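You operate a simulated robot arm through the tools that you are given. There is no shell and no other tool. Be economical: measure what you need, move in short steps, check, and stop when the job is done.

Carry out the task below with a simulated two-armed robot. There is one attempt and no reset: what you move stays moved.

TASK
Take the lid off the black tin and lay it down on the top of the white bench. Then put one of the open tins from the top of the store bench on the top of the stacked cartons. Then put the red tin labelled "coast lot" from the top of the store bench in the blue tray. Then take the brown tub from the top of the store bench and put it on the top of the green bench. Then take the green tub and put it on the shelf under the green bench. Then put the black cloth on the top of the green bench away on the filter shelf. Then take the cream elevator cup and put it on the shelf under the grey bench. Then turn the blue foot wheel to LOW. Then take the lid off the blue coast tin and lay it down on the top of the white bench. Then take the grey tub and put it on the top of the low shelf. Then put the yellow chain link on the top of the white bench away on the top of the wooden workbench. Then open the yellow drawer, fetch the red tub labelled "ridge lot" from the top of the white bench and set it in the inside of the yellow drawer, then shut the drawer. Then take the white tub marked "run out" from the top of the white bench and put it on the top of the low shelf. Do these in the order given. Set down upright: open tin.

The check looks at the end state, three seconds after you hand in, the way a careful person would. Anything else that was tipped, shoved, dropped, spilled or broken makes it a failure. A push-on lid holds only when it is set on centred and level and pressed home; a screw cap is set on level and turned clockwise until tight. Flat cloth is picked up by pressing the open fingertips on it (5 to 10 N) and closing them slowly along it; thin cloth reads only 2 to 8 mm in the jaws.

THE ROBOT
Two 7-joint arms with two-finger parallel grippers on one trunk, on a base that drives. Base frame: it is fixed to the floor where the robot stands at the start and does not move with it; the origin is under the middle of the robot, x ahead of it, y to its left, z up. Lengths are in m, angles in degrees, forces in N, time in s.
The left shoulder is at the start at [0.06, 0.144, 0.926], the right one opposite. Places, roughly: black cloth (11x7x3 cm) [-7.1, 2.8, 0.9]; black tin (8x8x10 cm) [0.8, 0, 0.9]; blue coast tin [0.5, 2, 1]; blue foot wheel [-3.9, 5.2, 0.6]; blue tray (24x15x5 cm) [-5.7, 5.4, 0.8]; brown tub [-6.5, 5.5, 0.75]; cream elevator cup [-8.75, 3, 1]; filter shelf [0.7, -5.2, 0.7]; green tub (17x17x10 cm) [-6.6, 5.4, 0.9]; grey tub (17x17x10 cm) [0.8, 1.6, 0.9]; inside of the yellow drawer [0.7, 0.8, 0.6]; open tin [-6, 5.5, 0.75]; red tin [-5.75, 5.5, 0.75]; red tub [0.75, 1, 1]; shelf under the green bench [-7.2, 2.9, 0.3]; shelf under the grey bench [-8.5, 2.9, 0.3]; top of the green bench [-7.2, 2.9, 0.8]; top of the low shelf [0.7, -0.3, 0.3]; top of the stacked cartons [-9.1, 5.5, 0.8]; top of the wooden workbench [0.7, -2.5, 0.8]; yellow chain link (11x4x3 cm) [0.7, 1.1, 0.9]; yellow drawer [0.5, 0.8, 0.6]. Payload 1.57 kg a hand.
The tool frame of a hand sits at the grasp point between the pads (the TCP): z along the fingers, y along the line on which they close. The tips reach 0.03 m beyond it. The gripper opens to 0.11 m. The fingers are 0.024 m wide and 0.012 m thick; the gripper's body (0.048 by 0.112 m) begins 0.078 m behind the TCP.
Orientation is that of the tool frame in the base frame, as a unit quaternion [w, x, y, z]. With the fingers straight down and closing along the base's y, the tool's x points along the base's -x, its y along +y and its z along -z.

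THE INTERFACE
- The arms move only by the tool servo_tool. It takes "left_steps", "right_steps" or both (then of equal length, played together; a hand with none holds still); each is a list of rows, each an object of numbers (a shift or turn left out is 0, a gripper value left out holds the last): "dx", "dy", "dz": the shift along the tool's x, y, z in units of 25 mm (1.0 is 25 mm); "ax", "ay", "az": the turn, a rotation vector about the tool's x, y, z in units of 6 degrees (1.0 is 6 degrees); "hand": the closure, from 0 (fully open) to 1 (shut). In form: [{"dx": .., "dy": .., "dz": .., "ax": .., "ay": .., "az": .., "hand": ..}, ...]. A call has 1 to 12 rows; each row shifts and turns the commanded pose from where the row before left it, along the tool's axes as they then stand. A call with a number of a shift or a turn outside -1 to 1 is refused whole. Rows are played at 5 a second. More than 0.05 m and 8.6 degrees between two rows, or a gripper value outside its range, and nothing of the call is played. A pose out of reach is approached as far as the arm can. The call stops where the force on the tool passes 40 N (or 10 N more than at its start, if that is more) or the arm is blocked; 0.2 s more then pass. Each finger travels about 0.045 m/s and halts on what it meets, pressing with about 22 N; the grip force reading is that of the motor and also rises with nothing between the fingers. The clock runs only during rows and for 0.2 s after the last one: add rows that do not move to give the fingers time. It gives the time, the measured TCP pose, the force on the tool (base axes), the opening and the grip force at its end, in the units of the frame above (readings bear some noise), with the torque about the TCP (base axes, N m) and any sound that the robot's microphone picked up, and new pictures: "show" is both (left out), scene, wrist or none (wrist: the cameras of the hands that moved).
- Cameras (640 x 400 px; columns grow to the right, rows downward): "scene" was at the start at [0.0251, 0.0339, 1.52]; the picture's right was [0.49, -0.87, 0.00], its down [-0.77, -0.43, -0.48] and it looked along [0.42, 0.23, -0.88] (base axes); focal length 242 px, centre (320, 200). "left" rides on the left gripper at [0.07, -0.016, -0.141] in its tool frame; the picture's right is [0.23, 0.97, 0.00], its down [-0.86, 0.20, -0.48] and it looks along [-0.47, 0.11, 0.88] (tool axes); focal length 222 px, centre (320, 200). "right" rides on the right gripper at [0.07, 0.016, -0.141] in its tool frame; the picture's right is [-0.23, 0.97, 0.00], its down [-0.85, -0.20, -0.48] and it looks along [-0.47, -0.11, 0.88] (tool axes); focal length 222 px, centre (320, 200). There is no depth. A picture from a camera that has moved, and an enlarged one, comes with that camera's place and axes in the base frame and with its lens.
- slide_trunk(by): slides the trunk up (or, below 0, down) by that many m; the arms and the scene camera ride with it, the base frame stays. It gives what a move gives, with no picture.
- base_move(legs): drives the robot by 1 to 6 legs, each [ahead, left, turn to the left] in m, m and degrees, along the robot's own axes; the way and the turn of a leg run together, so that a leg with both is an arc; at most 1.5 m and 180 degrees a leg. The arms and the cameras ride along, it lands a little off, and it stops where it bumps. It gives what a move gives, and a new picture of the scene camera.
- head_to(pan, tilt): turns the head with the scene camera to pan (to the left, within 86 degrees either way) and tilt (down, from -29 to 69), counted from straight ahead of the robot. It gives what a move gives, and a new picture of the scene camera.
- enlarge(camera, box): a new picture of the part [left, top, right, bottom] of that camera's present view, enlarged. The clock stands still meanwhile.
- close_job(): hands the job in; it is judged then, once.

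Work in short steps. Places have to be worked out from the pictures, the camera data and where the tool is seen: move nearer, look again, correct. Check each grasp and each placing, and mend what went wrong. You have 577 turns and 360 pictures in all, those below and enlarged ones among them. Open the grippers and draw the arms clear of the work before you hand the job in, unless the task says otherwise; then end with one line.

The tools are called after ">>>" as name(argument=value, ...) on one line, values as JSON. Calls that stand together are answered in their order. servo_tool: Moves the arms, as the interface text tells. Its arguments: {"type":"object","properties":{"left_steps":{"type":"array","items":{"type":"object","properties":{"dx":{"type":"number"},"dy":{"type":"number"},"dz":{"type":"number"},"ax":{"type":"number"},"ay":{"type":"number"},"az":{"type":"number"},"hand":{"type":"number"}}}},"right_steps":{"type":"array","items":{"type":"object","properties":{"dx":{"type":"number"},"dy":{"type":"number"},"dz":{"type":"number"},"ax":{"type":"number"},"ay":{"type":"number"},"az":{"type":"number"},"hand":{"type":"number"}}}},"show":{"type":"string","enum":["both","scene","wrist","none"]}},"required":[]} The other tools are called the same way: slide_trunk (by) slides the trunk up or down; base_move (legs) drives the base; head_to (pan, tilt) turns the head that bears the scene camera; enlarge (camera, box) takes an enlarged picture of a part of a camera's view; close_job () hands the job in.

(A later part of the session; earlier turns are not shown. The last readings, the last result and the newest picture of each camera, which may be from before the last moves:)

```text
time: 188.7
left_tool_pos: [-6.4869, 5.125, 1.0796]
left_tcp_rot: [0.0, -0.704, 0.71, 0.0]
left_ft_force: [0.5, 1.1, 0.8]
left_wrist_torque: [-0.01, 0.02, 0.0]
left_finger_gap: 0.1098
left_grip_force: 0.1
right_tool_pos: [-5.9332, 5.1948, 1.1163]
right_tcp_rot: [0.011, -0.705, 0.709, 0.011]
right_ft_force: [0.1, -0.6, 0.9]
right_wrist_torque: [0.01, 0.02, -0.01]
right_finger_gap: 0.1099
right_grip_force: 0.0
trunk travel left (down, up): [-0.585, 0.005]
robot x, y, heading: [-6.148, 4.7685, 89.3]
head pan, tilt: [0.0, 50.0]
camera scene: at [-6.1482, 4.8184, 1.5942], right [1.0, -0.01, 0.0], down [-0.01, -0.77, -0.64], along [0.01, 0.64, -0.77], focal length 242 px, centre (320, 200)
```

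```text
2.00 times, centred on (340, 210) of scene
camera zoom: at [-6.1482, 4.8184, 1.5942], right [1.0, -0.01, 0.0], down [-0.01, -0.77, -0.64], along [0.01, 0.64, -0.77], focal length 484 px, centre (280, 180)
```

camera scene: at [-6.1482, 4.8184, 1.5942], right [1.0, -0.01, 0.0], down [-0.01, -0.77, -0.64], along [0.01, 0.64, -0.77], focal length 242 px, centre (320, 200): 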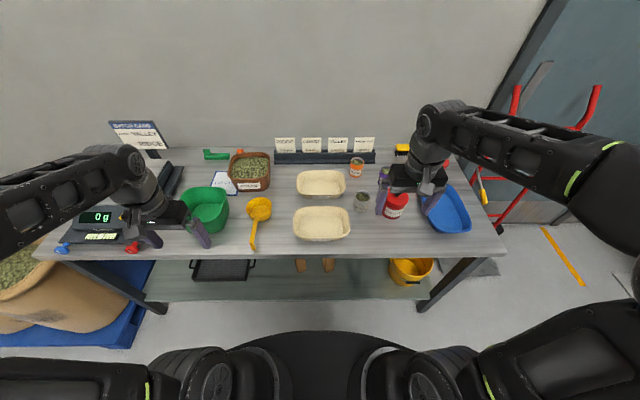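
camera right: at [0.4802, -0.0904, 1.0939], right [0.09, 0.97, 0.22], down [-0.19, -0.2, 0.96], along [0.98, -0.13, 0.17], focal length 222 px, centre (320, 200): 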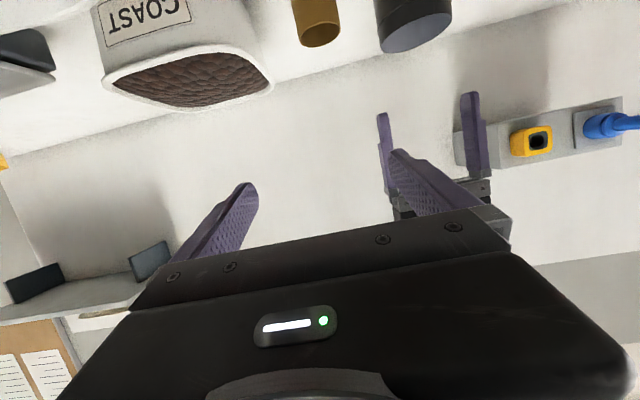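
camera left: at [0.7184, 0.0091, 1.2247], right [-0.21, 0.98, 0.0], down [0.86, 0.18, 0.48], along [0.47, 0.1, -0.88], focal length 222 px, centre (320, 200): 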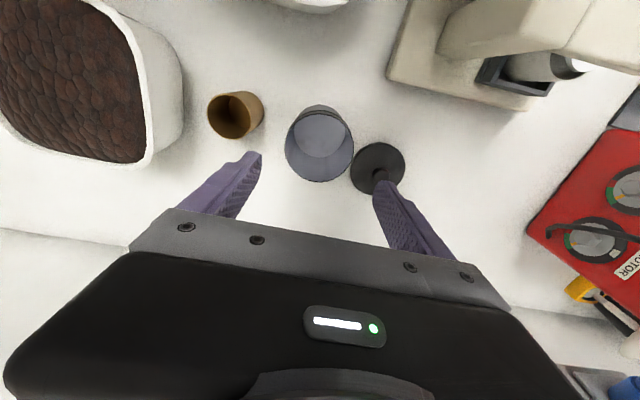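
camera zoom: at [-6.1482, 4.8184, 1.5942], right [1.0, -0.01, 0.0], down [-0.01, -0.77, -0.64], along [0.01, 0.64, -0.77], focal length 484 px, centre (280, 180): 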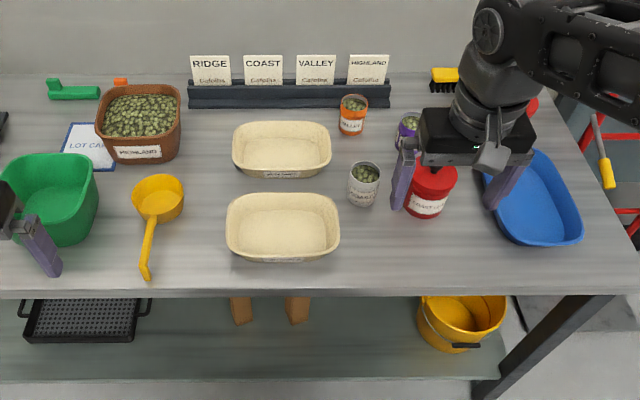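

The red tin at hand is labelled "coast l…". I'll take the silver open tin beside it with the right hand; first I move .12 m closer.

>>> base_move(legs=[[0.12, 0, 0.7]])

>>> servo_tool(right_steps=[{"dz": 1}, {"dz": 1}, {"dx": -0.8, "dy": 0.8}, {"dx": -0.8}, {"dx": -0.6}, {}], show="both")

```text
time: 189.9
left_tool_pos: [-6.4903, 5.2387, 1.0793]
left_tcp_rot: [0.0, 0.708, -0.706, 0.001]
left_ft_force: [-0.1, 1.4, -0.3]
left_wrist_torque: [-0.06, -0.02, 0.01]
left_finger_gap: 0.1098
left_grip_force: 0.0
right_tool_pos: [-5.9382, 5.3174, 1.1168]
right_tcp_rot: [-0.01, 0.709, -0.705, -0.011]
right_ft_force: [-0.6, -0.1, -1.9]
right_wrist_torque: [-0.05, -0.03, -0.02]
right_finger_gap: 0.1101
right_grip_force: 0.0
trunk travel left (down, up): [-0.585, 0.005]
robot x, y, heading: [-6.148, 4.8887, 90.2]
head pan, tilt: [0.0, 50.0]
camera scene: at [-6.149, 4.9379, 1.5942], right [1.0, 0.0, 0.0], down [0.0, -0.77, -0.64], along [0.0, 0.64, -0.77], focal length 242 px, centre (320, 200)
```

scene: 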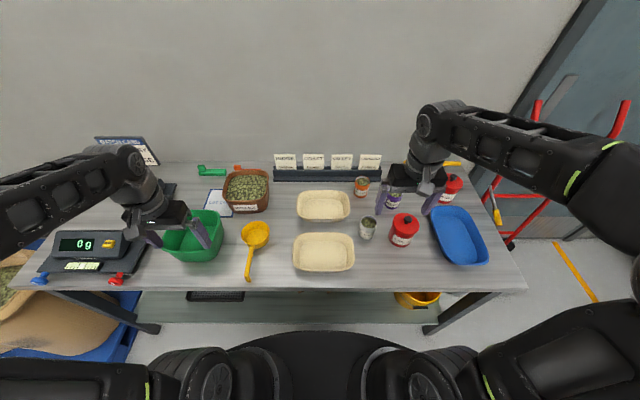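

```text
time: 191.3
left_tool_pos: [-6.4906, 5.2376, 1.0792]
left_tcp_rot: [0.0, 0.708, -0.706, 0.0]
left_ft_force: [-0.2, 0.4, -0.7]
left_wrist_torque: [-0.05, 0.05, -0.01]
left_finger_gap: 0.1102
left_grip_force: 0.0
right_tool_pos: [-5.956, 5.373, 1.0672]
right_tcp_rot: [-0.011, 0.708, -0.706, -0.012]
right_ft_force: [0.1, 0.1, -0.1]
right_wrist_torque: [0.02, 0.0, 0.01]
right_finger_gap: 0.1101
right_grip_force: 0.1
trunk travel left (down, up): [-0.585, 0.005]
robot x, y, heading: [-6.1517, 4.8847, 90.2]
head pan, tilt: [0.0, 50.0]
camera scene: at [-6.1487, 4.9356, 1.5942], right [1.0, 0.0, 0.0], down [0.0, -0.77, -0.64], along [0.0, 0.64, -0.77], focal length 242 px, centre (320, 200)
camera right: at [-5.9723, 5.2987, 1.2068], right [-0.97, 0.22, 0.01], down [0.2, 0.84, 0.51], along [0.11, 0.49, -0.86], focal length 222 px, centre (320, 200)
```

scene: 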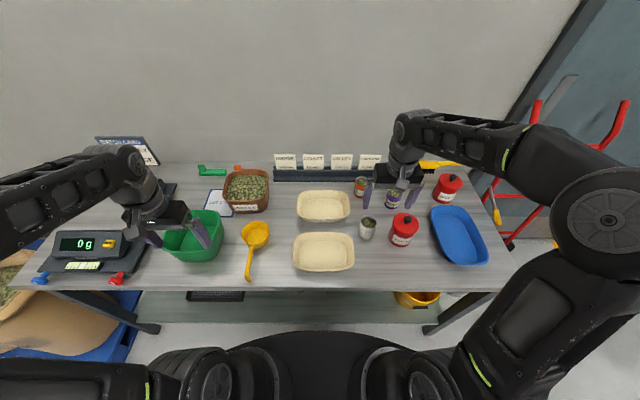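
right: 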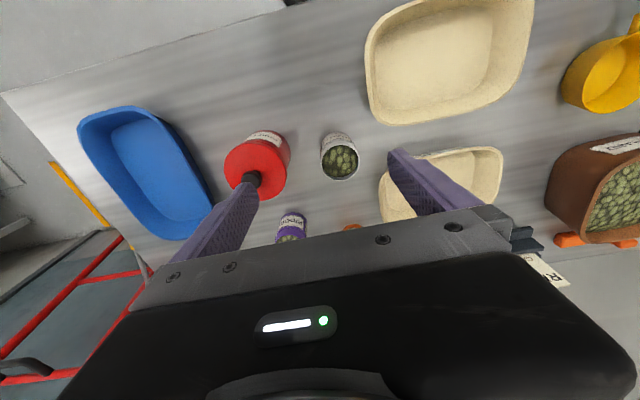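

Triangulated: silver tin rim at about (-5.977, 5.428, 0.87). I narrow the fingers to ~0.088, go over it and lower to 0.94 for a check.

>>> servo_tool(right_steps=[{"hand": 0.2, "dx": -0.8, "dy": 0.4}, {"dx": -0.8, "dy": 0.36}, {"dx": -0.6, "dz": 0.6}, {"dz": 1}, {"dz": 1}, {"dz": 1}, {"dz": 1}, {"dz": 0.5}, {}], show="both")

>>> enlarge(camera="scene", box=[290, 150, 450, 290])

```text
time: 193.3
left_tool_pos: [-6.4903, 5.2382, 1.0804]
left_tcp_rot: [0.0, 0.708, -0.706, 0.001]
left_ft_force: [0.0, 0.4, 0.2]
left_wrist_torque: [0.03, 0.02, 0.0]
left_finger_gap: 0.11
left_grip_force: 0.1
right_tool_pos: [-5.9754, 5.4309, 0.9408]
right_tcp_rot: [-0.009, 0.708, -0.706, -0.013]
right_ft_force: [0.2, 0.6, 0.2]
right_wrist_torque: [-0.02, 0.01, -0.02]
right_finger_gap: 0.0881
right_grip_force: 0.1
trunk travel left (down, up): [-0.585, 0.005]
robot x, y, heading: [-6.1443, 4.887, 90.3]
head pan, tilt: [0.0, 50.0]
camera scene: at [-6.1489, 4.936, 1.5942], right [1.0, 0.0, 0.0], down [0.0, -0.77, -0.64], along [0.0, 0.64, -0.77], focal length 242 px, centre (320, 200)
camera right: at [-5.9918, 5.3578, 1.0793], right [-0.97, 0.22, 0.01], down [0.2, 0.84, 0.51], along [0.11, 0.49, -0.86], focal length 222 px, centre (320, 200)
```

scene: 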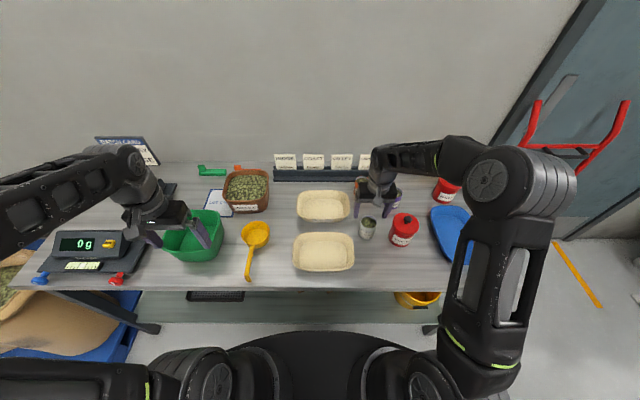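
right: 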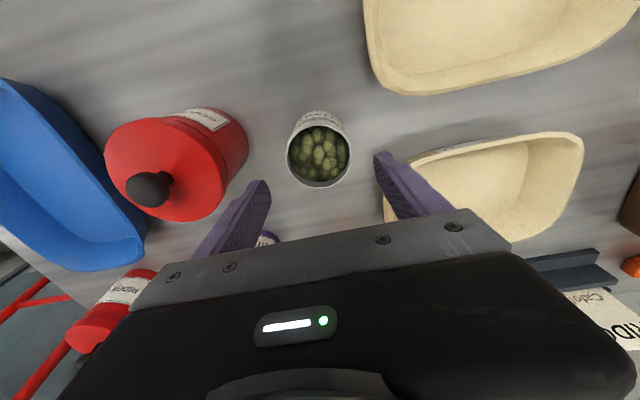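

```text
2.86 times, centred on (370, 220) of scene
camera zoom: at [-6.1489, 4.936, 1.5942], right [1.0, 0.0, 0.0], down [0.0, -0.77, -0.64], along [0.0, 0.64, -0.77], focal length 692 px, centre (177, 143)
```

zoom: 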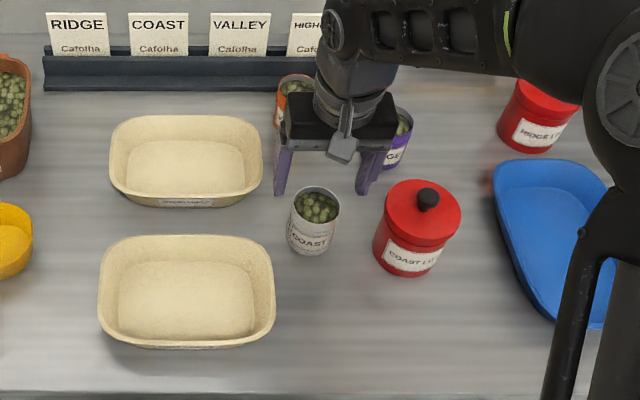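

Aligned with the tin. I lower to put the pads on its upper half and close.

>>> servo_tool(right_steps=[{"dz": 0.7}, {"dz": 0.7}, {"dz": 0.6}, {"dz": 0.5}, {"hand": 0.6}, {}, {}, {}], show="wrist")

```text
time: 195.1
left_tool_pos: [-6.4904, 5.2372, 1.0787]
left_tcp_rot: [0.0, 0.709, -0.705, 0.0]
left_ft_force: [0.1, 0.3, 0.1]
left_wrist_torque: [-0.02, -0.03, 0.0]
left_finger_gap: 0.11
left_grip_force: 0.2
right_tool_pos: [-5.977, 5.4321, 0.8813]
right_tcp_rot: [-0.011, 0.708, -0.706, -0.012]
right_ft_force: [-0.8, 0.1, 0.6]
right_wrist_torque: [0.02, -0.04, 0.01]
right_finger_gap: 0.0556
right_grip_force: 22.2
trunk travel left (down, up): [-0.585, 0.005]
robot x, y, heading: [-6.1485, 4.8926, 90.3]
head pan, tilt: [0.0, 50.0]
camera right: at [-5.9928, 5.3597, 1.0197], right [-0.97, 0.22, 0.01], down [0.2, 0.84, 0.51], along [0.11, 0.49, -0.86], focal length 222 px, centre (320, 200)
```

right: 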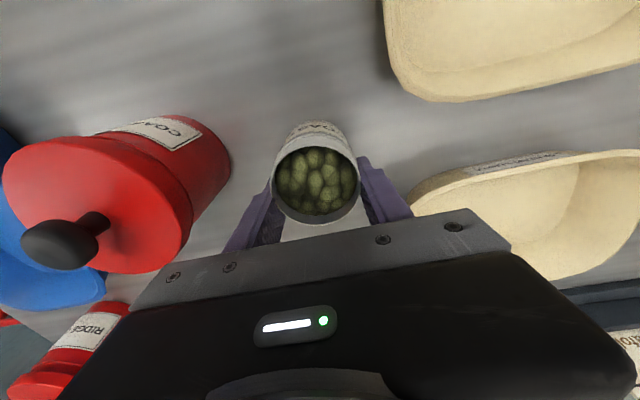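

Held (0.056 wide). I lift it straight up and draw it back over the bench edge.

>>> servo_tool(right_steps=[{"dz": -0.4}, {"dz": -0.8}, {"dz": -0.8}, {"dz": -0.8}, {"dz": -0.8}, {"dz": -0.8}, {"dz": -0.8}, {"dz": -0.8}, {"dx": 0.8}, {"dx": 0.8}, {"dx": 0.8}, {"dx": 0.8}], show="wrist")

```text
time: 197.7
left_tool_pos: [-6.4911, 5.2368, 1.0805]
left_tcp_rot: [0.0, 0.709, -0.706, 0.0]
left_ft_force: [0.1, 0.3, -0.4]
left_wrist_torque: [0.03, 0.02, 0.01]
left_finger_gap: 0.11
left_grip_force: 0.2
right_tool_pos: [-5.976, 5.3494, 1.027]
right_tcp_rot: [-0.01, 0.709, -0.705, -0.012]
right_ft_force: [0.9, -0.5, -2.2]
right_wrist_torque: [-0.01, -0.03, 0.02]
right_finger_gap: 0.0555
right_grip_force: 21.9
trunk travel left (down, up): [-0.585, 0.005]
robot x, y, heading: [-6.1485, 4.883, 90.0]
head pan, tilt: [0.0, 50.0]
camera right: at [-5.9925, 5.2755, 1.1659], right [-0.97, 0.22, 0.01], down [0.2, 0.84, 0.51], along [0.11, 0.49, -0.86], focal length 222 px, centre (320, 200)
```

right: 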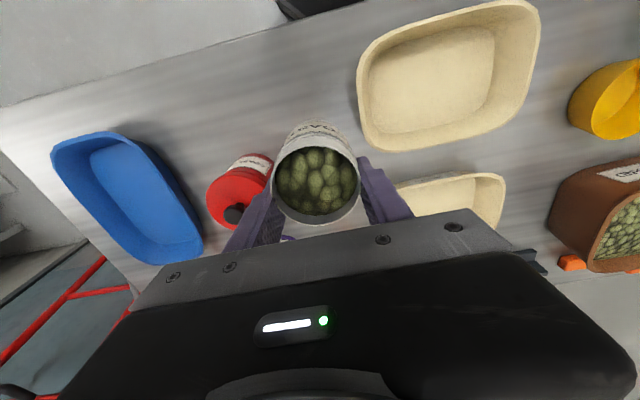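

Tin is held level. I back off and strafe left along the corridor to the cartons.

>>> base_move(legs=[[-0.6, 0, 0], [0, 1.4, 0], [0, 1.4, 0], [0, 0.3, 0]])

>>> head_to(pan=-10, tilt=35)

```text
time: 215.9
left_tool_pos: [-9.5748, 4.5479, 1.0786]
left_tcp_rot: [0.0, 0.71, -0.704, 0.0]
left_ft_force: [-0.5, -0.3, 0.2]
left_wrist_torque: [0.0, -0.07, -0.02]
left_finger_gap: 0.1098
left_grip_force: 0.0
right_tool_pos: [-9.0617, 4.6637, 1.0265]
right_tcp_rot: [-0.011, 0.711, -0.703, -0.011]
right_ft_force: [-0.4, 0.6, -1.1]
right_wrist_torque: [0.04, -0.03, -0.01]
right_finger_gap: 0.0554
right_grip_force: 21.9
trunk travel left (down, up): [-0.585, 0.005]
robot x, y, heading: [-9.2265, 4.1989, 90.3]
head pan, tilt: [0.0, 50.0]
camera scene: at [-9.232, 4.248, 1.5942], right [1.0, 0.01, 0.0], down [0.01, -0.77, -0.64], along [-0.01, 0.64, -0.77], focal length 242 px, centre (320, 200)
```

scene: 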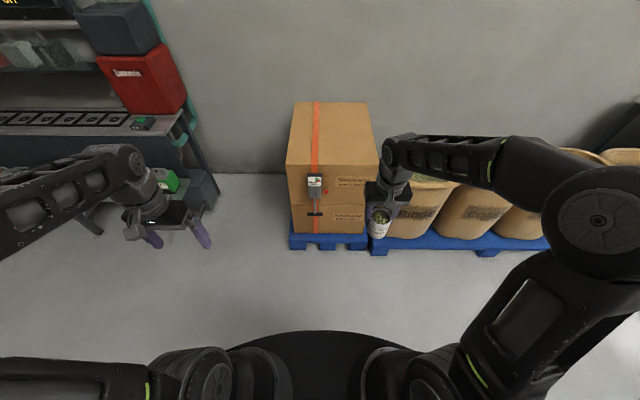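

```text
time: 216.6
left_tool_pos: [-9.5747, 4.5477, 1.0798]
left_tcp_rot: [0.001, 0.711, -0.703, 0.0]
left_ft_force: [0.3, 0.2, -0.9]
left_wrist_torque: [0.02, 0.0, -0.02]
left_finger_gap: 0.1102
left_grip_force: 0.1
right_tool_pos: [-9.0603, 4.6623, 1.0268]
right_tcp_rot: [-0.01, 0.711, -0.703, -0.012]
right_ft_force: [0.3, -0.5, -2.6]
right_wrist_torque: [-0.01, -0.01, -0.02]
right_finger_gap: 0.0553
right_grip_force: 21.7
trunk travel left (down, up): [-0.585, 0.005]
robot x, y, heading: [-9.2275, 4.1957, 90.7]
head pan, tilt: [-10.0, 35.0]
camera scene: at [-9.2156, 4.2579, 1.6159], right [0.99, -0.16, 0.0], down [-0.09, -0.57, -0.82], along [0.13, 0.81, -0.57], focal length 242 px, centre (320, 200)
```

scene: 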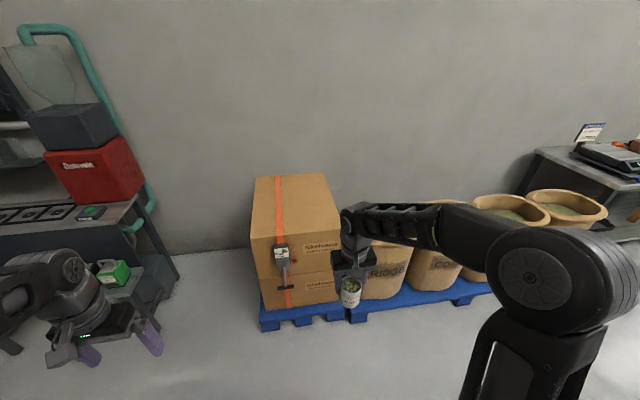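

Carton top spans x −9.40…−8.96, y 5.13…5.71. I drive closer and reach to (−9.08, 5.32).

>>> base_move(legs=[[0.45, 0, 0]])

>>> servo_tool(right_steps=[{"dx": -1, "dy": 0.3}, {"dx": -1}, {"dx": -1}, {"dx": -1}, {"dx": -1}, {"dx": -1}, {"dx": -1}, {"dx": -1}, {}], show="both")

```text
time: 219.3
left_tool_pos: [-9.5763, 4.9916, 1.0789]
left_tcp_rot: [0.0, 0.708, -0.706, 0.0]
left_ft_force: [-0.3, 0.4, -1.0]
left_wrist_torque: [0.0, -0.01, -0.01]
left_finger_gap: 0.1099
left_grip_force: 0.1
right_tool_pos: [-9.0613, 5.1042, 1.0263]
right_tcp_rot: [-0.01, 0.708, -0.706, -0.012]
right_ft_force: [-0.6, 0.7, -3.1]
right_wrist_torque: [-0.01, -0.03, -0.01]
right_finger_gap: 0.0551
right_grip_force: 21.8
trunk travel left (down, up): [-0.585, 0.005]
robot x, y, heading: [-9.2326, 4.6411, 90.2]
head pan, tilt: [-10.0, 35.0]
camera scene: at [-9.2184, 4.7004, 1.6159], right [0.99, -0.17, 0.0], down [-0.1, -0.57, -0.82], along [0.14, 0.81, -0.57], focal length 242 px, centre (320, 200)
```

scene: 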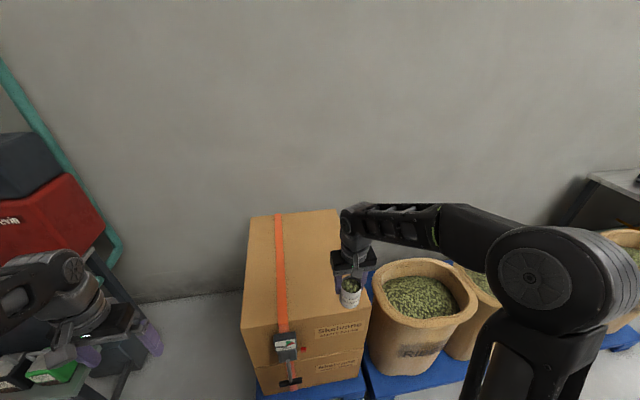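

```text
time: 221.3
left_tool_pos: [-9.5746, 4.9916, 1.0793]
left_tcp_rot: [0.001, 0.708, -0.707, 0.0]
left_ft_force: [-0.8, 0.0, 0.8]
left_wrist_torque: [0.02, 0.04, 0.02]
left_finger_gap: 0.1098
left_grip_force: 0.0
right_tool_pos: [-9.0681, 5.3049, 1.0333]
right_tcp_rot: [-0.01, 0.708, -0.706, -0.012]
right_ft_force: [0.0, -0.2, -1.5]
right_wrist_torque: [0.02, 0.0, 0.02]
right_finger_gap: 0.0553
right_grip_force: 22.0
trunk travel left (down, up): [-0.585, 0.005]
robot x, y, heading: [-9.2319, 4.6404, 90.1]
head pan, tilt: [-10.0, 35.0]
camera scene: at [-9.2183, 4.6988, 1.616], right [0.99, -0.17, 0.0], down [-0.1, -0.56, -0.82], along [0.14, 0.81, -0.57], focal length 242 px, centre (320, 200)
camera right: at [-9.0839, 5.2311, 1.172], right [-0.97, 0.22, 0.01], down [0.2, 0.84, 0.5], along [0.11, 0.49, -0.86], focal length 222 px, centre (320, 200)
```

scene: 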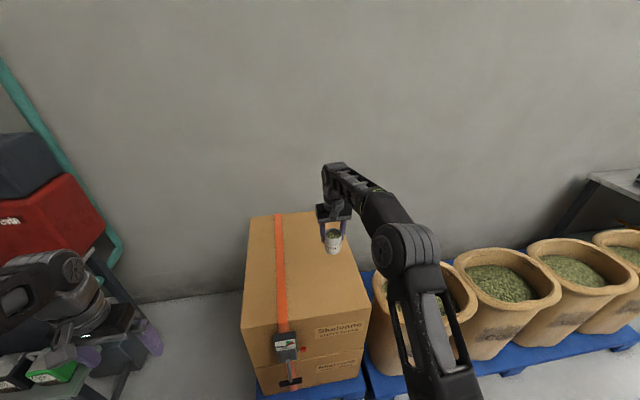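
right: 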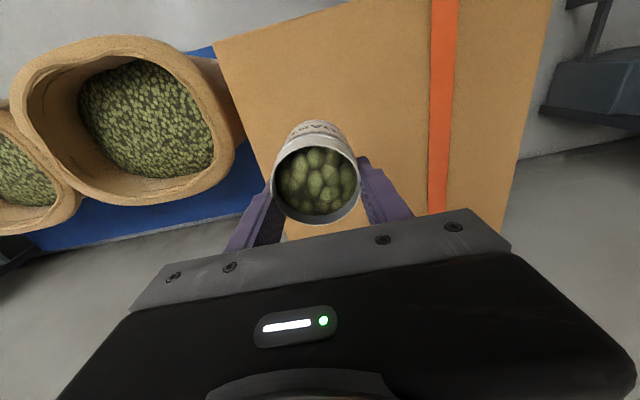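

Tin is well over the carton top. I lower, slowing near the expected contact.

>>> servo_tool(right_steps=[{"dz": 1, "dy": 0.8}, {"dz": 1}, {"dz": 1}, {"dz": 1}, {"dz": 0.8}, {"dz": 0.4}, {"dz": 0.25}, {"dz": 0.25}, {"dz": 0.25}], show="scene")

```text
time: 223.3
left_tool_pos: [-9.5748, 4.9904, 1.0793]
left_tcp_rot: [0.0, 0.708, -0.706, -0.001]
left_ft_force: [-0.1, 0.6, -0.3]
left_wrist_torque: [-0.02, 0.03, -0.04]
left_finger_gap: 0.1099
left_grip_force: 0.0
right_tool_pos: [-9.0898, 5.3055, 0.8843]
right_tcp_rot: [-0.01, 0.708, -0.706, -0.012]
right_ft_force: [0.5, -0.6, -1.0]
right_wrist_torque: [0.02, 0.0, -0.03]
right_finger_gap: 0.0551
right_grip_force: 22.1
trunk travel left (down, up): [-0.585, 0.005]
robot x, y, heading: [-9.2329, 4.6424, 90.0]
head pan, tilt: [-10.0, 35.0]
camera scene: at [-9.2184, 4.6996, 1.6159], right [0.99, -0.17, 0.0], down [-0.1, -0.57, -0.82], along [0.14, 0.81, -0.57], focal length 242 px, centre (320, 200)
```

scene: 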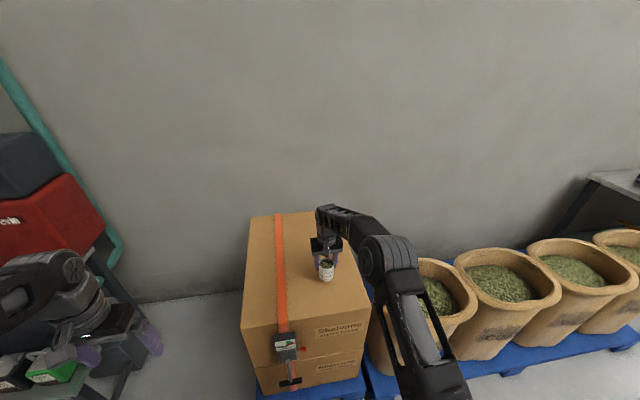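

Not in contact yet; I continue in 5 mm steps.

>>> servo_tool(right_steps=[{"dz": 0.2}, {"dz": 0.2}, {"dz": 0.2}, {"dz": 0.2}, {"dz": 0.2}, {"dz": 0.2}], show="none")

```text
time: 224.7
left_tool_pos: [-9.5763, 4.9917, 1.0789]
left_tcp_rot: [0.0, 0.708, -0.706, 0.0]
left_ft_force: [0.0, 0.1, -1.0]
left_wrist_torque: [0.0, 0.0, 0.03]
left_finger_gap: 0.11
left_grip_force: 0.1
right_tool_pos: [-9.09, 5.3065, 0.8554]
right_tcp_rot: [-0.01, 0.708, -0.706, -0.013]
right_ft_force: [-0.7, 0.5, -1.3]
right_wrist_torque: [0.02, -0.02, 0.01]
right_finger_gap: 0.0551
right_grip_force: 22.1
trunk travel left (down, up): [-0.585, 0.005]
robot x, y, heading: [-9.2304, 4.6411, 90.3]
head pan, tilt: [-10.0, 35.0]
```

>>> enlarge(camera="scene", box=[240, 180, 400, 320])

```text
2.86 times, centred on (320, 250) of scene
camera zoom: at [-9.2184, 4.6996, 1.616], right [0.99, -0.17, 0.0], down [-0.1, -0.57, -0.82], along [0.14, 0.81, -0.57], focal length 692 px, centre (320, 57)
```

zoom: 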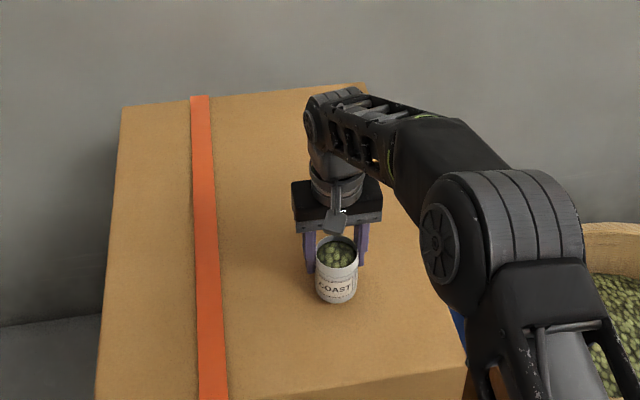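

Still above the carton; continue lowering gently.

>>> servo_tool(right_steps=[{"dz": 0.2}, {"dz": 0.2}, {"dz": 0.2}, {"dz": 0.2}, {"dz": 0.2}, {"dz": 0.2}, {"dz": 0.2}, {"dz": 0.2}], show="none")

```text
time: 226.5
left_tool_pos: [-9.575, 4.9881, 1.0809]
left_tcp_rot: [-0.001, 0.708, -0.706, -0.001]
left_ft_force: [0.0, -0.3, -0.8]
left_wrist_torque: [0.01, 0.05, -0.02]
left_finger_gap: 0.1097
left_grip_force: 0.1
right_tool_pos: [-9.0909, 5.3085, 0.819]
right_tcp_rot: [-0.014, 0.708, -0.706, -0.014]
right_ft_force: [1.7, -6.7, 36.1]
right_wrist_torque: [-0.57, -0.22, 0.0]
right_finger_gap: 0.0551
right_grip_force: 21.5
trunk travel left (down, up): [-0.585, 0.005]
robot x, y, heading: [-9.2327, 4.6375, 90.2]
head pan, tilt: [-10.0, 35.0]
```

Contact (36 N, z=0.819). I relieve the pressure, release, and rise.

>>> servo_tool(right_steps=[{"dz": -0.1}, {"hand": 0.25}, {}, {}, {"dz": -0.5}, {"dz": -1}, {"dz": -1}, {"dz": -1}, {"dz": -1}, {"dz": -1}, {"dz": -1}, {"dz": -1}], show="both")

```text
time: 229.1
left_tool_pos: [-9.5758, 4.9921, 1.0788]
left_tcp_rot: [0.0, 0.708, -0.706, 0.0]
left_ft_force: [0.3, 0.3, 0.1]
left_wrist_torque: [-0.03, 0.0, -0.01]
left_finger_gap: 0.1098
left_grip_force: 0.0
right_tool_pos: [-9.0919, 5.3032, 1.0054]
right_tcp_rot: [-0.01, 0.708, -0.706, -0.011]
right_ft_force: [-0.8, -1.0, -0.2]
right_wrist_torque: [0.01, -0.01, 0.01]
right_finger_gap: 0.0826
right_grip_force: 0.1
trunk travel left (down, up): [-0.585, 0.005]
robot x, y, heading: [-9.2335, 4.638, 90.2]
head pan, tilt: [-10.0, 35.0]
camera scene: at [-9.2185, 4.699, 1.6159], right [0.99, -0.17, 0.0], down [-0.1, -0.57, -0.82], along [0.14, 0.81, -0.57], focal length 242 px, centre (320, 200)
camera right: at [-9.1075, 5.2299, 1.1438], right [-0.97, 0.22, 0.01], down [0.2, 0.84, 0.51], along [0.11, 0.49, -0.86], focal length 222 px, centre (320, 200)
```

scene: 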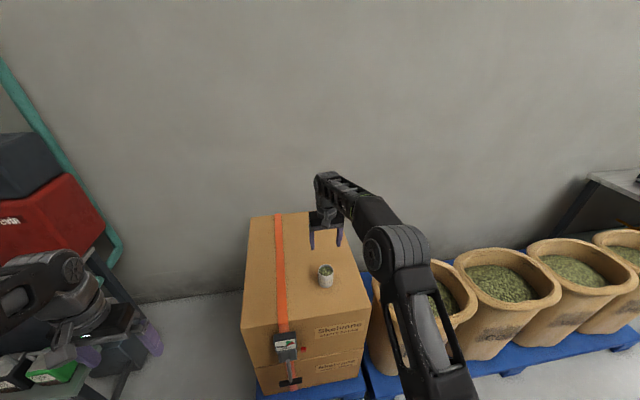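
right: 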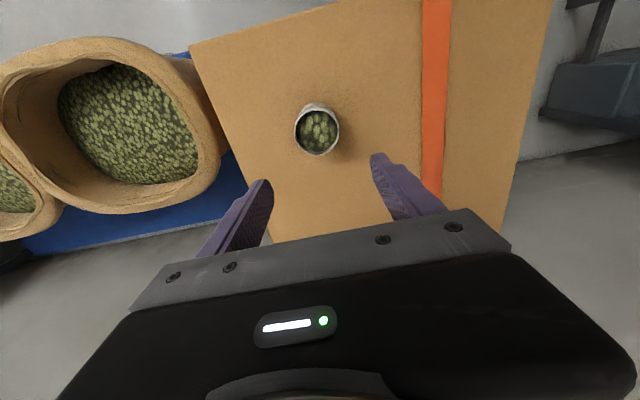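

The open tin stands upright on the cartons. Back to the store bench for the red "coast lot" tin.

>>> servo_tool(right_steps=[{"dx": 1, "dz": -0.5}, {"dx": 1, "dz": -0.5}, {"dx": 1, "dz": -0.5}, {"dx": 1, "dz": -0.5}, {"dx": 1}, {"dx": 1}, {"dx": 1}, {"dx": 1}, {"hand": 0}, {}], show="none")

>>> base_move(legs=[[-0.43, 0, 0], [0, -1.4, 0], [0, -1.4, 0], [0, -0.45, 0], [0.6, 0, 0]])

>>> head_to(pan=0, tilt=50)

```text
time: 231.3
left_tool_pos: [-9.5757, 4.9909, 1.0798]
left_tcp_rot: [0.0, 0.708, -0.706, 0.0]
left_ft_force: [0.1, 0.0, -0.6]
left_wrist_torque: [-0.01, 0.0, -0.01]
left_finger_gap: 0.1102
left_grip_force: 0.1
right_tool_pos: [-9.0918, 5.1013, 1.0515]
right_tcp_rot: [-0.011, 0.708, -0.706, -0.011]
right_ft_force: [-0.2, 0.1, 0.6]
right_wrist_torque: [-0.01, 0.04, 0.02]
right_finger_gap: 0.1099
right_grip_force: 0.1
trunk travel left (down, up): [-0.585, 0.005]
robot x, y, heading: [-9.2324, 4.6418, 90.4]
head pan, tilt: [-10.0, 35.0]
```

```text
time: 252.4
left_tool_pos: [-6.3055, 5.0968, 1.0787]
left_tcp_rot: [0.0, -0.702, 0.712, 0.001]
left_ft_force: [-0.3, 0.0, 0.2]
left_wrist_torque: [-0.04, -0.01, 0.01]
left_finger_gap: 0.11
left_grip_force: 0.1
right_tool_pos: [-5.8204, 5.1982, 1.0503]
right_tcp_rot: [0.011, -0.703, 0.711, 0.012]
right_ft_force: [0.3, -0.3, -0.3]
right_wrist_torque: [-0.03, -0.02, 0.01]
right_finger_gap: 0.1102
right_grip_force: 0.0
trunk travel left (down, up): [-0.585, 0.005]
robot x, y, heading: [-5.9674, 4.7396, 89.3]
head pan, tilt: [-10.0, 35.0]
camera scene: at [-5.9537, 4.7987, 1.6159], right [0.98, -0.19, 0.0], down [-0.11, -0.56, -0.82], along [0.15, 0.8, -0.57], focal length 242 px, centre (320, 200)
```

scene: 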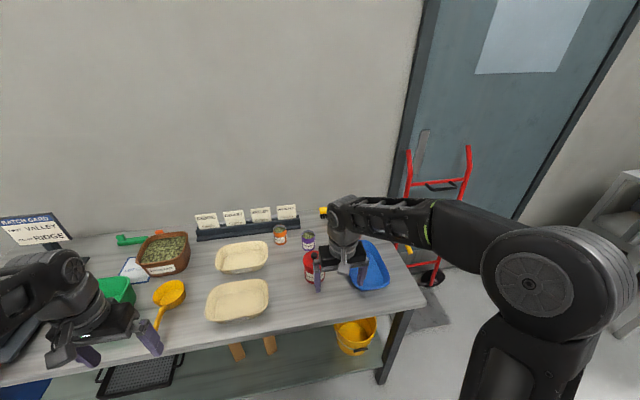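

```text
time: 253.2
left_tool_pos: [-6.3056, 5.0947, 1.0788]
left_tcp_rot: [0.0, -0.703, 0.712, 0.0]
left_ft_force: [0.1, 0.3, 1.0]
left_wrist_torque: [0.02, -0.03, -0.03]
left_finger_gap: 0.1102
left_grip_force: 0.0
right_tool_pos: [-5.8203, 5.1982, 1.051]
right_tcp_rot: [0.011, -0.702, 0.712, 0.012]
right_ft_force: [-0.1, -0.2, 0.4]
right_wrist_torque: [-0.01, 0.04, -0.02]
right_finger_gap: 0.1101
right_grip_force: 0.2
trunk travel left (down, up): [-0.585, 0.005]
robot x, y, heading: [-5.97, 4.741, 89.4]
head pan, tilt: [0.0, 50.0]
camera scene: at [-5.9691, 4.7884, 1.5943], right [1.0, -0.01, 0.0], down [-0.01, -0.77, -0.64], along [0.01, 0.64, -0.77], focal length 242 px, centre (320, 200)
```

scene: 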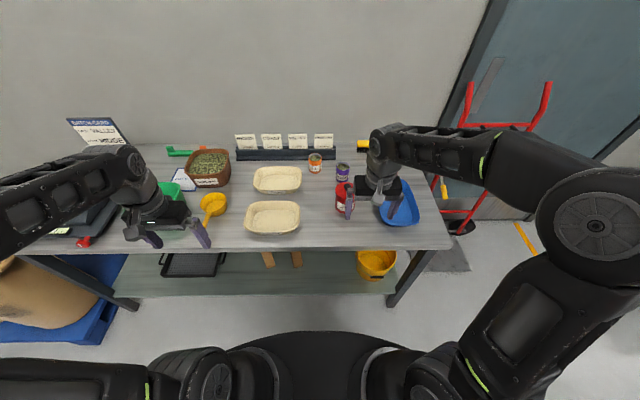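

I move up a bit and put the right hand above the red tin for an accurate fix.

>>> base_move(legs=[[0.12, 0, 0.6]])

>>> servo_tool(right_steps=[{"dx": -0.6, "dz": -0.5}, {"dy": -0.5}], show="both")

```text
time: 254.4
left_tool_pos: [-6.3088, 5.2143, 1.079]
left_tcp_rot: [-0.001, -0.706, 0.708, 0.0]
left_ft_force: [-0.3, 0.3, -1.1]
left_wrist_torque: [-0.06, -0.02, 0.01]
left_finger_gap: 0.11
left_grip_force: 0.2
right_tool_pos: [-5.8236, 5.3221, 1.0496]
right_tcp_rot: [0.01, -0.705, 0.709, 0.011]
right_ft_force: [-0.5, -0.1, -0.1]
right_wrist_torque: [-0.02, -0.03, 0.01]
right_finger_gap: 0.1103
right_grip_force: 0.0
trunk travel left (down, up): [-0.585, 0.005]
robot x, y, heading: [-5.9684, 4.8589, 89.7]
head pan, tilt: [0.0, 50.0]
camera scene: at [-5.9687, 4.9107, 1.5942], right [1.0, 0.0, 0.0], down [0.0, -0.77, -0.64], along [0.0, 0.64, -0.77], focal length 242 px, centre (320, 200)
```

scene: 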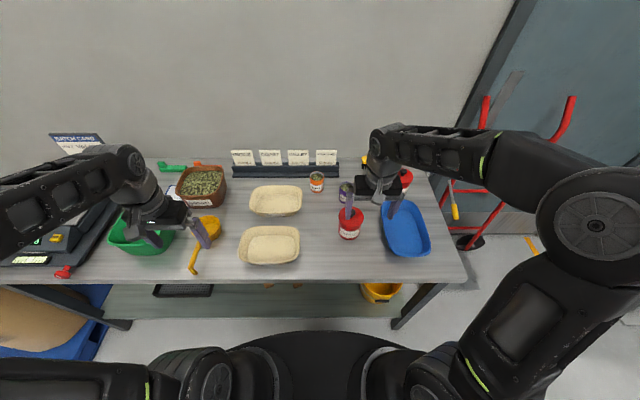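

```text
time: 255.0
left_tool_pos: [-6.3089, 5.2122, 1.0798]
left_tcp_rot: [0.001, -0.706, 0.708, 0.001]
left_ft_force: [0.2, -0.3, -0.1]
left_wrist_torque: [0.0, 0.05, 0.03]
left_finger_gap: 0.1101
left_grip_force: 0.1
right_tool_pos: [-5.8112, 5.3334, 1.0638]
right_tcp_rot: [0.01, -0.706, 0.708, 0.012]
right_ft_force: [-0.2, 0.2, 0.2]
right_wrist_torque: [0.02, -0.01, 0.0]
right_finger_gap: 0.1102
right_grip_force: 0.0
trunk travel left (down, up): [-0.585, 0.005]
robot x, y, heading: [-5.9675, 4.861, 89.8]
head pan, tilt: [0.0, 50.0]
camera scene: at [-5.968, 4.9079, 1.5943], right [1.0, 0.0, 0.0], down [0.0, -0.77, -0.64], along [0.0, 0.64, -0.77], focal length 242 px, centre (320, 200)
camera right: at [-5.8265, 5.2596, 1.2029], right [-0.97, 0.23, 0.01], down [0.2, 0.84, 0.51], along [0.11, 0.49, -0.86], focal length 222 px, centre (320, 200)
```

scene: 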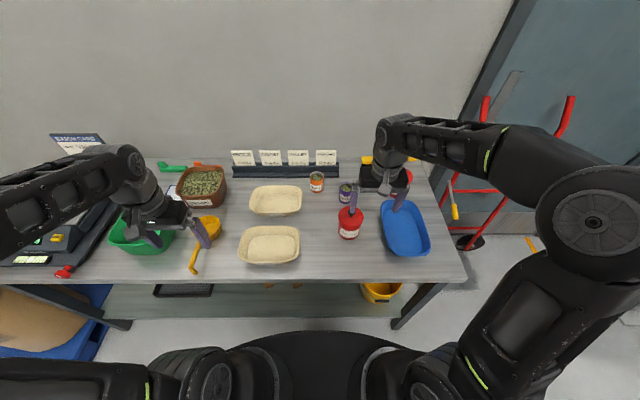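
right: 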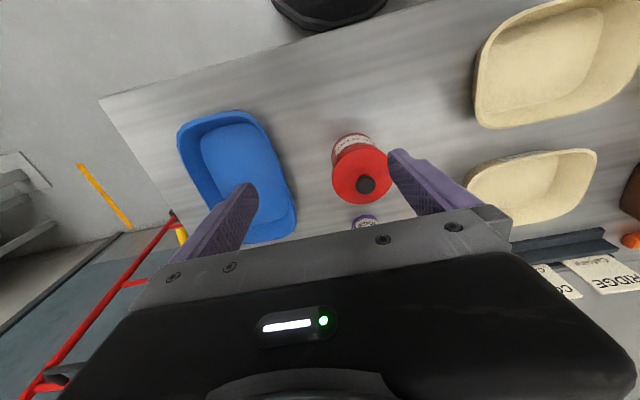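

Red tin at (−5.858, 5.403); tray centre about (−5.65, 5.40). I pitch the right hand 60° forward so it can grip the body below the lid.

>>> servo_tool(right_steps=[{"ay": -1, "dy": 0.5}, {"ay": -1, "dy": 0.5}, {"ay": -1, "dy": 0.5}, {"ay": -1, "dy": 0.4}, {"ay": -1}, {"ay": -1}, {"ay": -1}, {"ay": -1}, {"ay": -1}, {"ay": -1}, {"hand": 0.1}, {}], show="none")

>>> servo_tool(right_steps=[{"dx": 0.9, "dz": 0.1}, {"dx": 0.9, "dz": 0.1}, {"dx": 0.9, "dz": 0.1}, {"dx": 0.9, "dz": 0.1}, {"dx": 0.7, "dz": 0.2}, {}], show="both")

```text
time: 257.6
left_tool_pos: [-6.309, 5.213, 1.0793]
left_tcp_rot: [0.0, -0.706, 0.709, 0.0]
left_ft_force: [0.5, -0.4, -1.1]
left_wrist_torque: [-0.02, -0.01, -0.02]
left_finger_gap: 0.11
left_grip_force: 0.0
right_tool_pos: [-5.8699, 5.3619, 1.0695]
right_tcp_rot: [0.364, -0.605, 0.608, 0.362]
right_ft_force: [-0.8, -0.3, 0.8]
right_wrist_torque: [0.01, -0.01, -0.01]
right_finger_gap: 0.0987
right_grip_force: 0.0
right hand out of reach, approached as far as the arm can: row 9, 10
trunk travel left (down, up): [-0.585, 0.005]
robot x, y, heading: [-5.9628, 4.8589, 89.9]
head pan, tilt: [0.0, 50.0]
```

```text
time: 259.0
left_tool_pos: [-6.309, 5.2124, 1.0781]
left_tcp_rot: [0.001, -0.706, 0.709, 0.001]
left_ft_force: [0.8, -0.8, 0.0]
left_wrist_torque: [0.04, 0.01, 0.0]
left_finger_gap: 0.1102
left_grip_force: 0.1
right_tool_pos: [-5.8853, 5.3522, 0.9677]
right_tcp_rot: [0.364, -0.606, 0.608, 0.362]
right_ft_force: [-0.1, -0.2, -0.1]
right_wrist_torque: [-0.02, -0.01, -0.03]
right_finger_gap: 0.0989
right_grip_force: 0.0
right hand out of reach, approached as far as the arm can: row 1, 2, 3, 4
trunk travel left (down, up): [-0.585, 0.005]
robot x, y, heading: [-5.9682, 4.8592, 89.7]
head pan, tilt: [0.0, 50.0]
camera scene: at [-5.9688, 4.9083, 1.5942], right [1.0, 0.0, 0.0], down [0.0, -0.77, -0.64], along [0.0, 0.64, -0.77], focal length 242 px, centre (320, 200)
camera right: at [-5.9024, 5.1958, 0.9717], right [-0.97, 0.11, 0.2], down [0.2, -0.02, 0.98], along [0.11, 0.99, 0.0], focal length 222 px, centre (320, 200)
```

scene: 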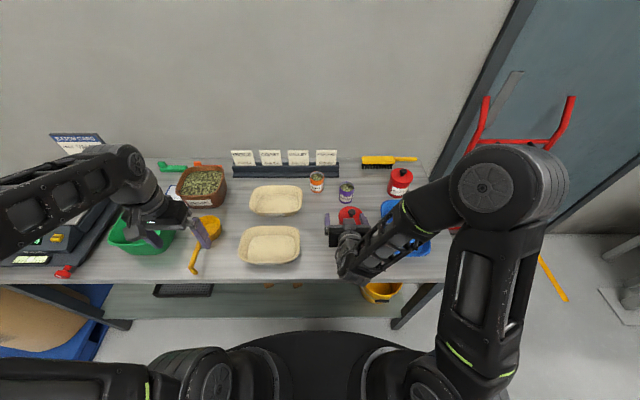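
right: 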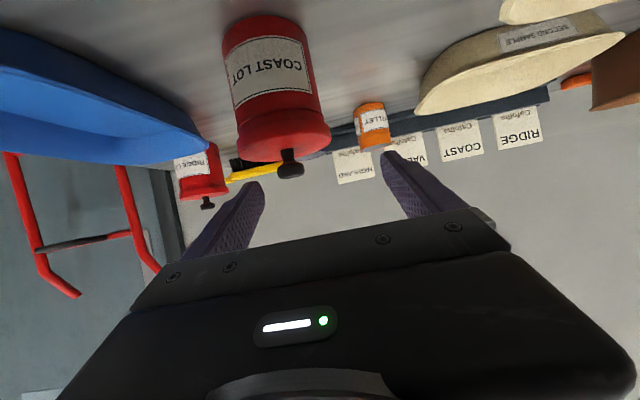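

The label reads COAST LOT. The pose is too close to the robot, so I back the base 0.11 m and lower the hand to body height.

>>> base_move(legs=[[-0.11, 0, 0]])

>>> servo_tool(right_steps=[{"dx": 0.7, "dz": 0.4, "dy": -0.3}, {"dx": 0.7, "dz": 0.4, "dy": -0.3}, {"dx": 0.7, "dz": 0.4, "dy": -0.3}, {"dx": 0.7, "dz": 0.4, "dy": -0.1}, {"dx": 0.7, "dz": 0.4}, {}], show="both")

```text
time: 260.2
left_tool_pos: [-6.3085, 5.1019, 1.0805]
left_tcp_rot: [0.001, -0.706, 0.708, 0.0]
left_ft_force: [0.4, 0.4, 0.7]
left_wrist_torque: [0.03, 0.0, -0.01]
left_finger_gap: 0.1101
left_grip_force: 0.1
right_tool_pos: [-5.8858, 5.2407, 0.9676]
right_tcp_rot: [0.364, -0.604, 0.608, 0.363]
right_ft_force: [-0.2, -0.1, 0.0]
right_wrist_torque: [0.0, 0.0, -0.03]
right_finger_gap: 0.0988
right_grip_force: 0.0
trunk travel left (down, up): [-0.585, 0.005]
robot x, y, heading: [-5.9679, 4.7467, 90.0]
head pan, tilt: [0.0, 50.0]
camera scene: at [-5.969, 4.7955, 1.5943], right [1.0, 0.0, 0.0], down [0.0, -0.77, -0.64], along [0.0, 0.64, -0.77], focal length 242 px, centre (320, 200)
```

scene: 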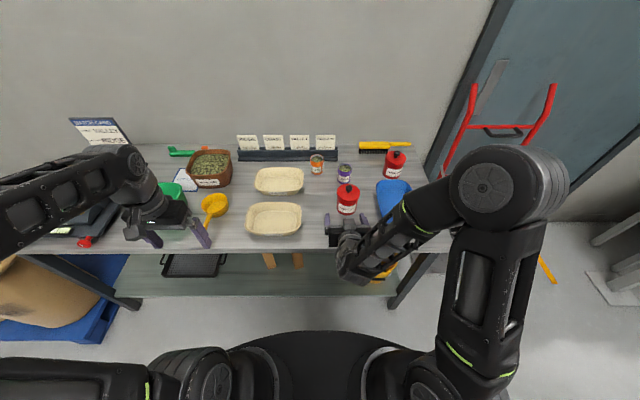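

```text
time: 261.6
left_tool_pos: [-6.3089, 5.1012, 1.0785]
left_tcp_rot: [0.0, -0.705, 0.709, 0.0]
left_ft_force: [-0.3, -0.3, 0.2]
left_wrist_torque: [0.01, -0.01, -0.01]
left_finger_gap: 0.11
left_grip_force: 0.0
right_tool_pos: [-5.8623, 5.2441, 0.8682]
right_tcp_rot: [0.364, -0.605, 0.609, 0.362]
right_ft_force: [-0.4, 0.1, 0.3]
right_wrist_torque: [0.02, 0.03, -0.01]
right_finger_gap: 0.0989
right_grip_force: 0.1
trunk travel left (down, up): [-0.585, 0.005]
robot x, y, heading: [-5.9663, 4.7486, 90.0]
head pan, tilt: [0.0, 50.0]
camera scene: at [-5.9692, 4.7973, 1.5942], right [1.0, 0.0, 0.0], down [0.0, -0.77, -0.64], along [0.0, 0.64, -0.77], focal length 242 px, centre (320, 200)
camera right: at [-5.879, 5.0871, 0.8729], right [-0.97, 0.11, 0.2], down [0.2, -0.02, 0.98], along [0.11, 0.99, 0.0], focal length 222 px, centre (320, 200)
```

scene: 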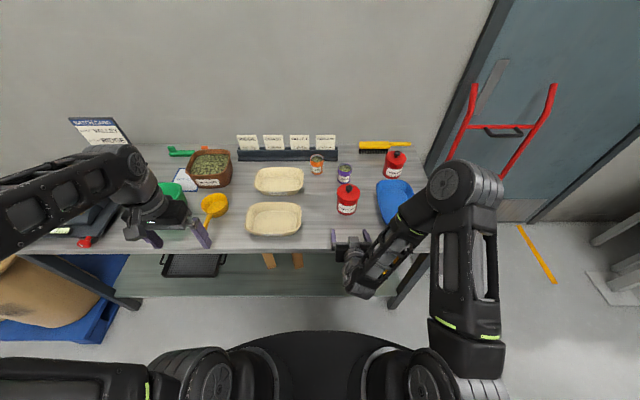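
right: 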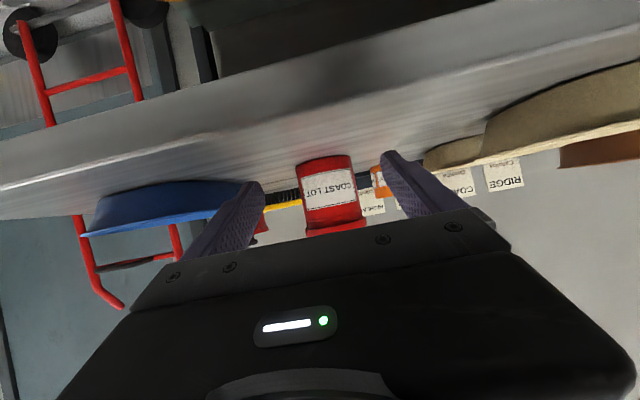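

Aligned on the tin's body. I advance level, straddling it, and close.

>>> servo_tool(right_steps=[{"dx": -0.345, "dz": 0.72}, {"dx": -0.345, "dz": 0.72}, {"dx": -0.345, "dz": 0.72}, {"dx": -0.345, "dz": 0.72}, {"dx": -0.345, "dz": 0.72}, {"dx": -0.345, "dz": 0.72}, {"dx": -0.345, "dz": 0.72}, {"dx": -0.345, "dz": 0.72}, {}], show="both")

```text
time: 263.6
left_tool_pos: [-6.3093, 5.1025, 1.0792]
left_tcp_rot: [-0.001, -0.706, 0.708, 0.0]
left_ft_force: [0.4, -0.5, -0.3]
left_wrist_torque: [-0.01, 0.01, 0.01]
left_finger_gap: 0.1101
left_grip_force: 0.1
right_tool_pos: [-5.8601, 5.4027, 0.8574]
right_tcp_rot: [0.364, -0.605, 0.609, 0.363]
right_ft_force: [0.4, 0.0, 0.5]
right_wrist_torque: [-0.02, -0.02, 0.0]
right_finger_gap: 0.099
right_grip_force: 0.1
trunk travel left (down, up): [-0.585, 0.005]
robot x, y, heading: [-5.9691, 4.7483, 89.7]
head pan, tilt: [0.0, 50.0]
camera scene: at [-5.9692, 4.7974, 1.5942], right [1.0, 0.0, 0.0], down [0.0, -0.77, -0.64], along [0.0, 0.64, -0.77], focal length 242 px, centre (320, 200)
camera right: at [-5.8763, 5.2468, 0.8639], right [-0.97, 0.11, 0.2], down [0.2, -0.02, 0.98], along [0.11, 0.99, 0.0], focal length 222 px, centre (320, 200)
```

scene: 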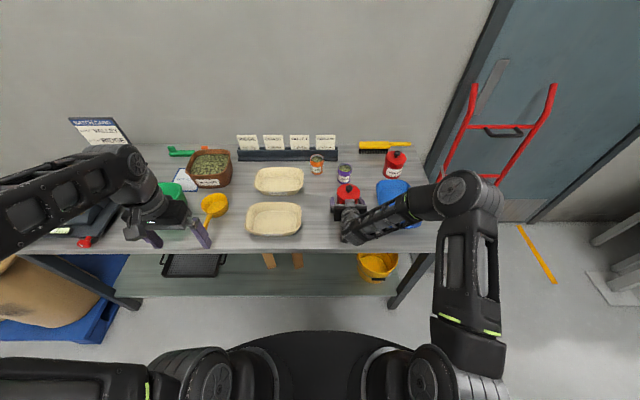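
right: 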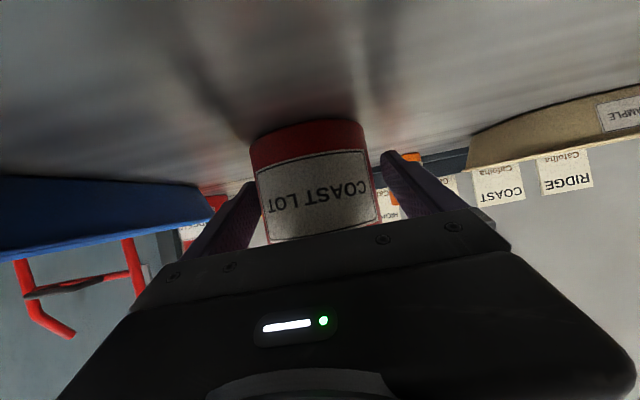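

Straddling the body. I close and lift 0.1 m.

>>> servo_tool(right_steps=[{"hand": 0.6}, {}, {}, {"dx": -0.43, "dz": -0.25}, {"dx": -0.87, "dz": -0.5}, {"dx": -0.87, "dz": -0.5}, {"dx": -0.87, "dz": -0.5}, {"dx": -0.43, "dz": -0.25}, {}], show="both")

```text
time: 265.6
left_tool_pos: [-6.3085, 5.1029, 1.0798]
left_tcp_rot: [0.0, -0.706, 0.709, 0.0]
left_ft_force: [0.0, -0.2, 0.3]
left_wrist_torque: [-0.01, -0.01, 0.01]
left_finger_gap: 0.11
left_grip_force: 0.0
right_tool_pos: [-5.8582, 5.4014, 0.9591]
right_tcp_rot: [0.365, -0.604, 0.609, 0.362]
right_ft_force: [-0.6, -0.5, -1.4]
right_wrist_torque: [0.0, 0.03, -0.02]
right_finger_gap: 0.0791
right_grip_force: 21.9
trunk travel left (down, up): [-0.585, 0.005]
robot x, y, heading: [-5.9679, 4.7476, 89.8]
head pan, tilt: [0.0, 50.0]
camera scene: at [-5.9689, 4.7977, 1.5942], right [1.0, 0.0, 0.0], down [0.0, -0.77, -0.64], along [0.0, 0.64, -0.77], focal length 242 px, centre (320, 200)
camera right: at [-5.8757, 5.2446, 0.9641], right [-0.97, 0.11, 0.2], down [0.2, -0.02, 0.98], along [0.11, 0.99, 0.0], focal length 222 px, centre (320, 200)
```

scene: 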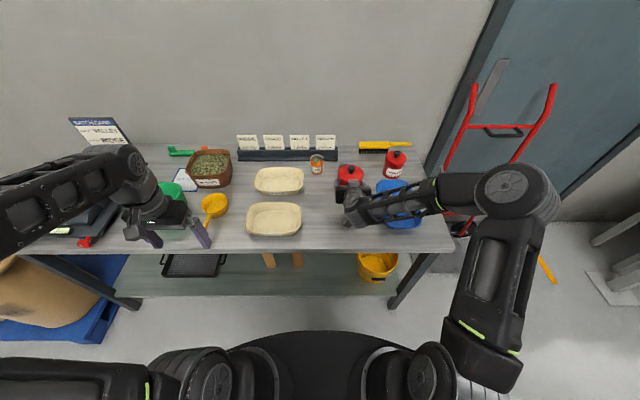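
right: 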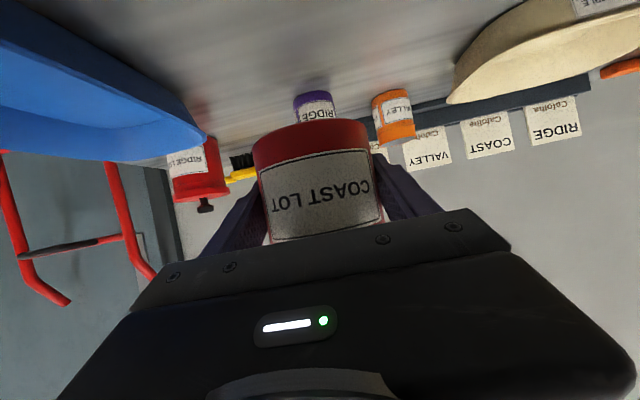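

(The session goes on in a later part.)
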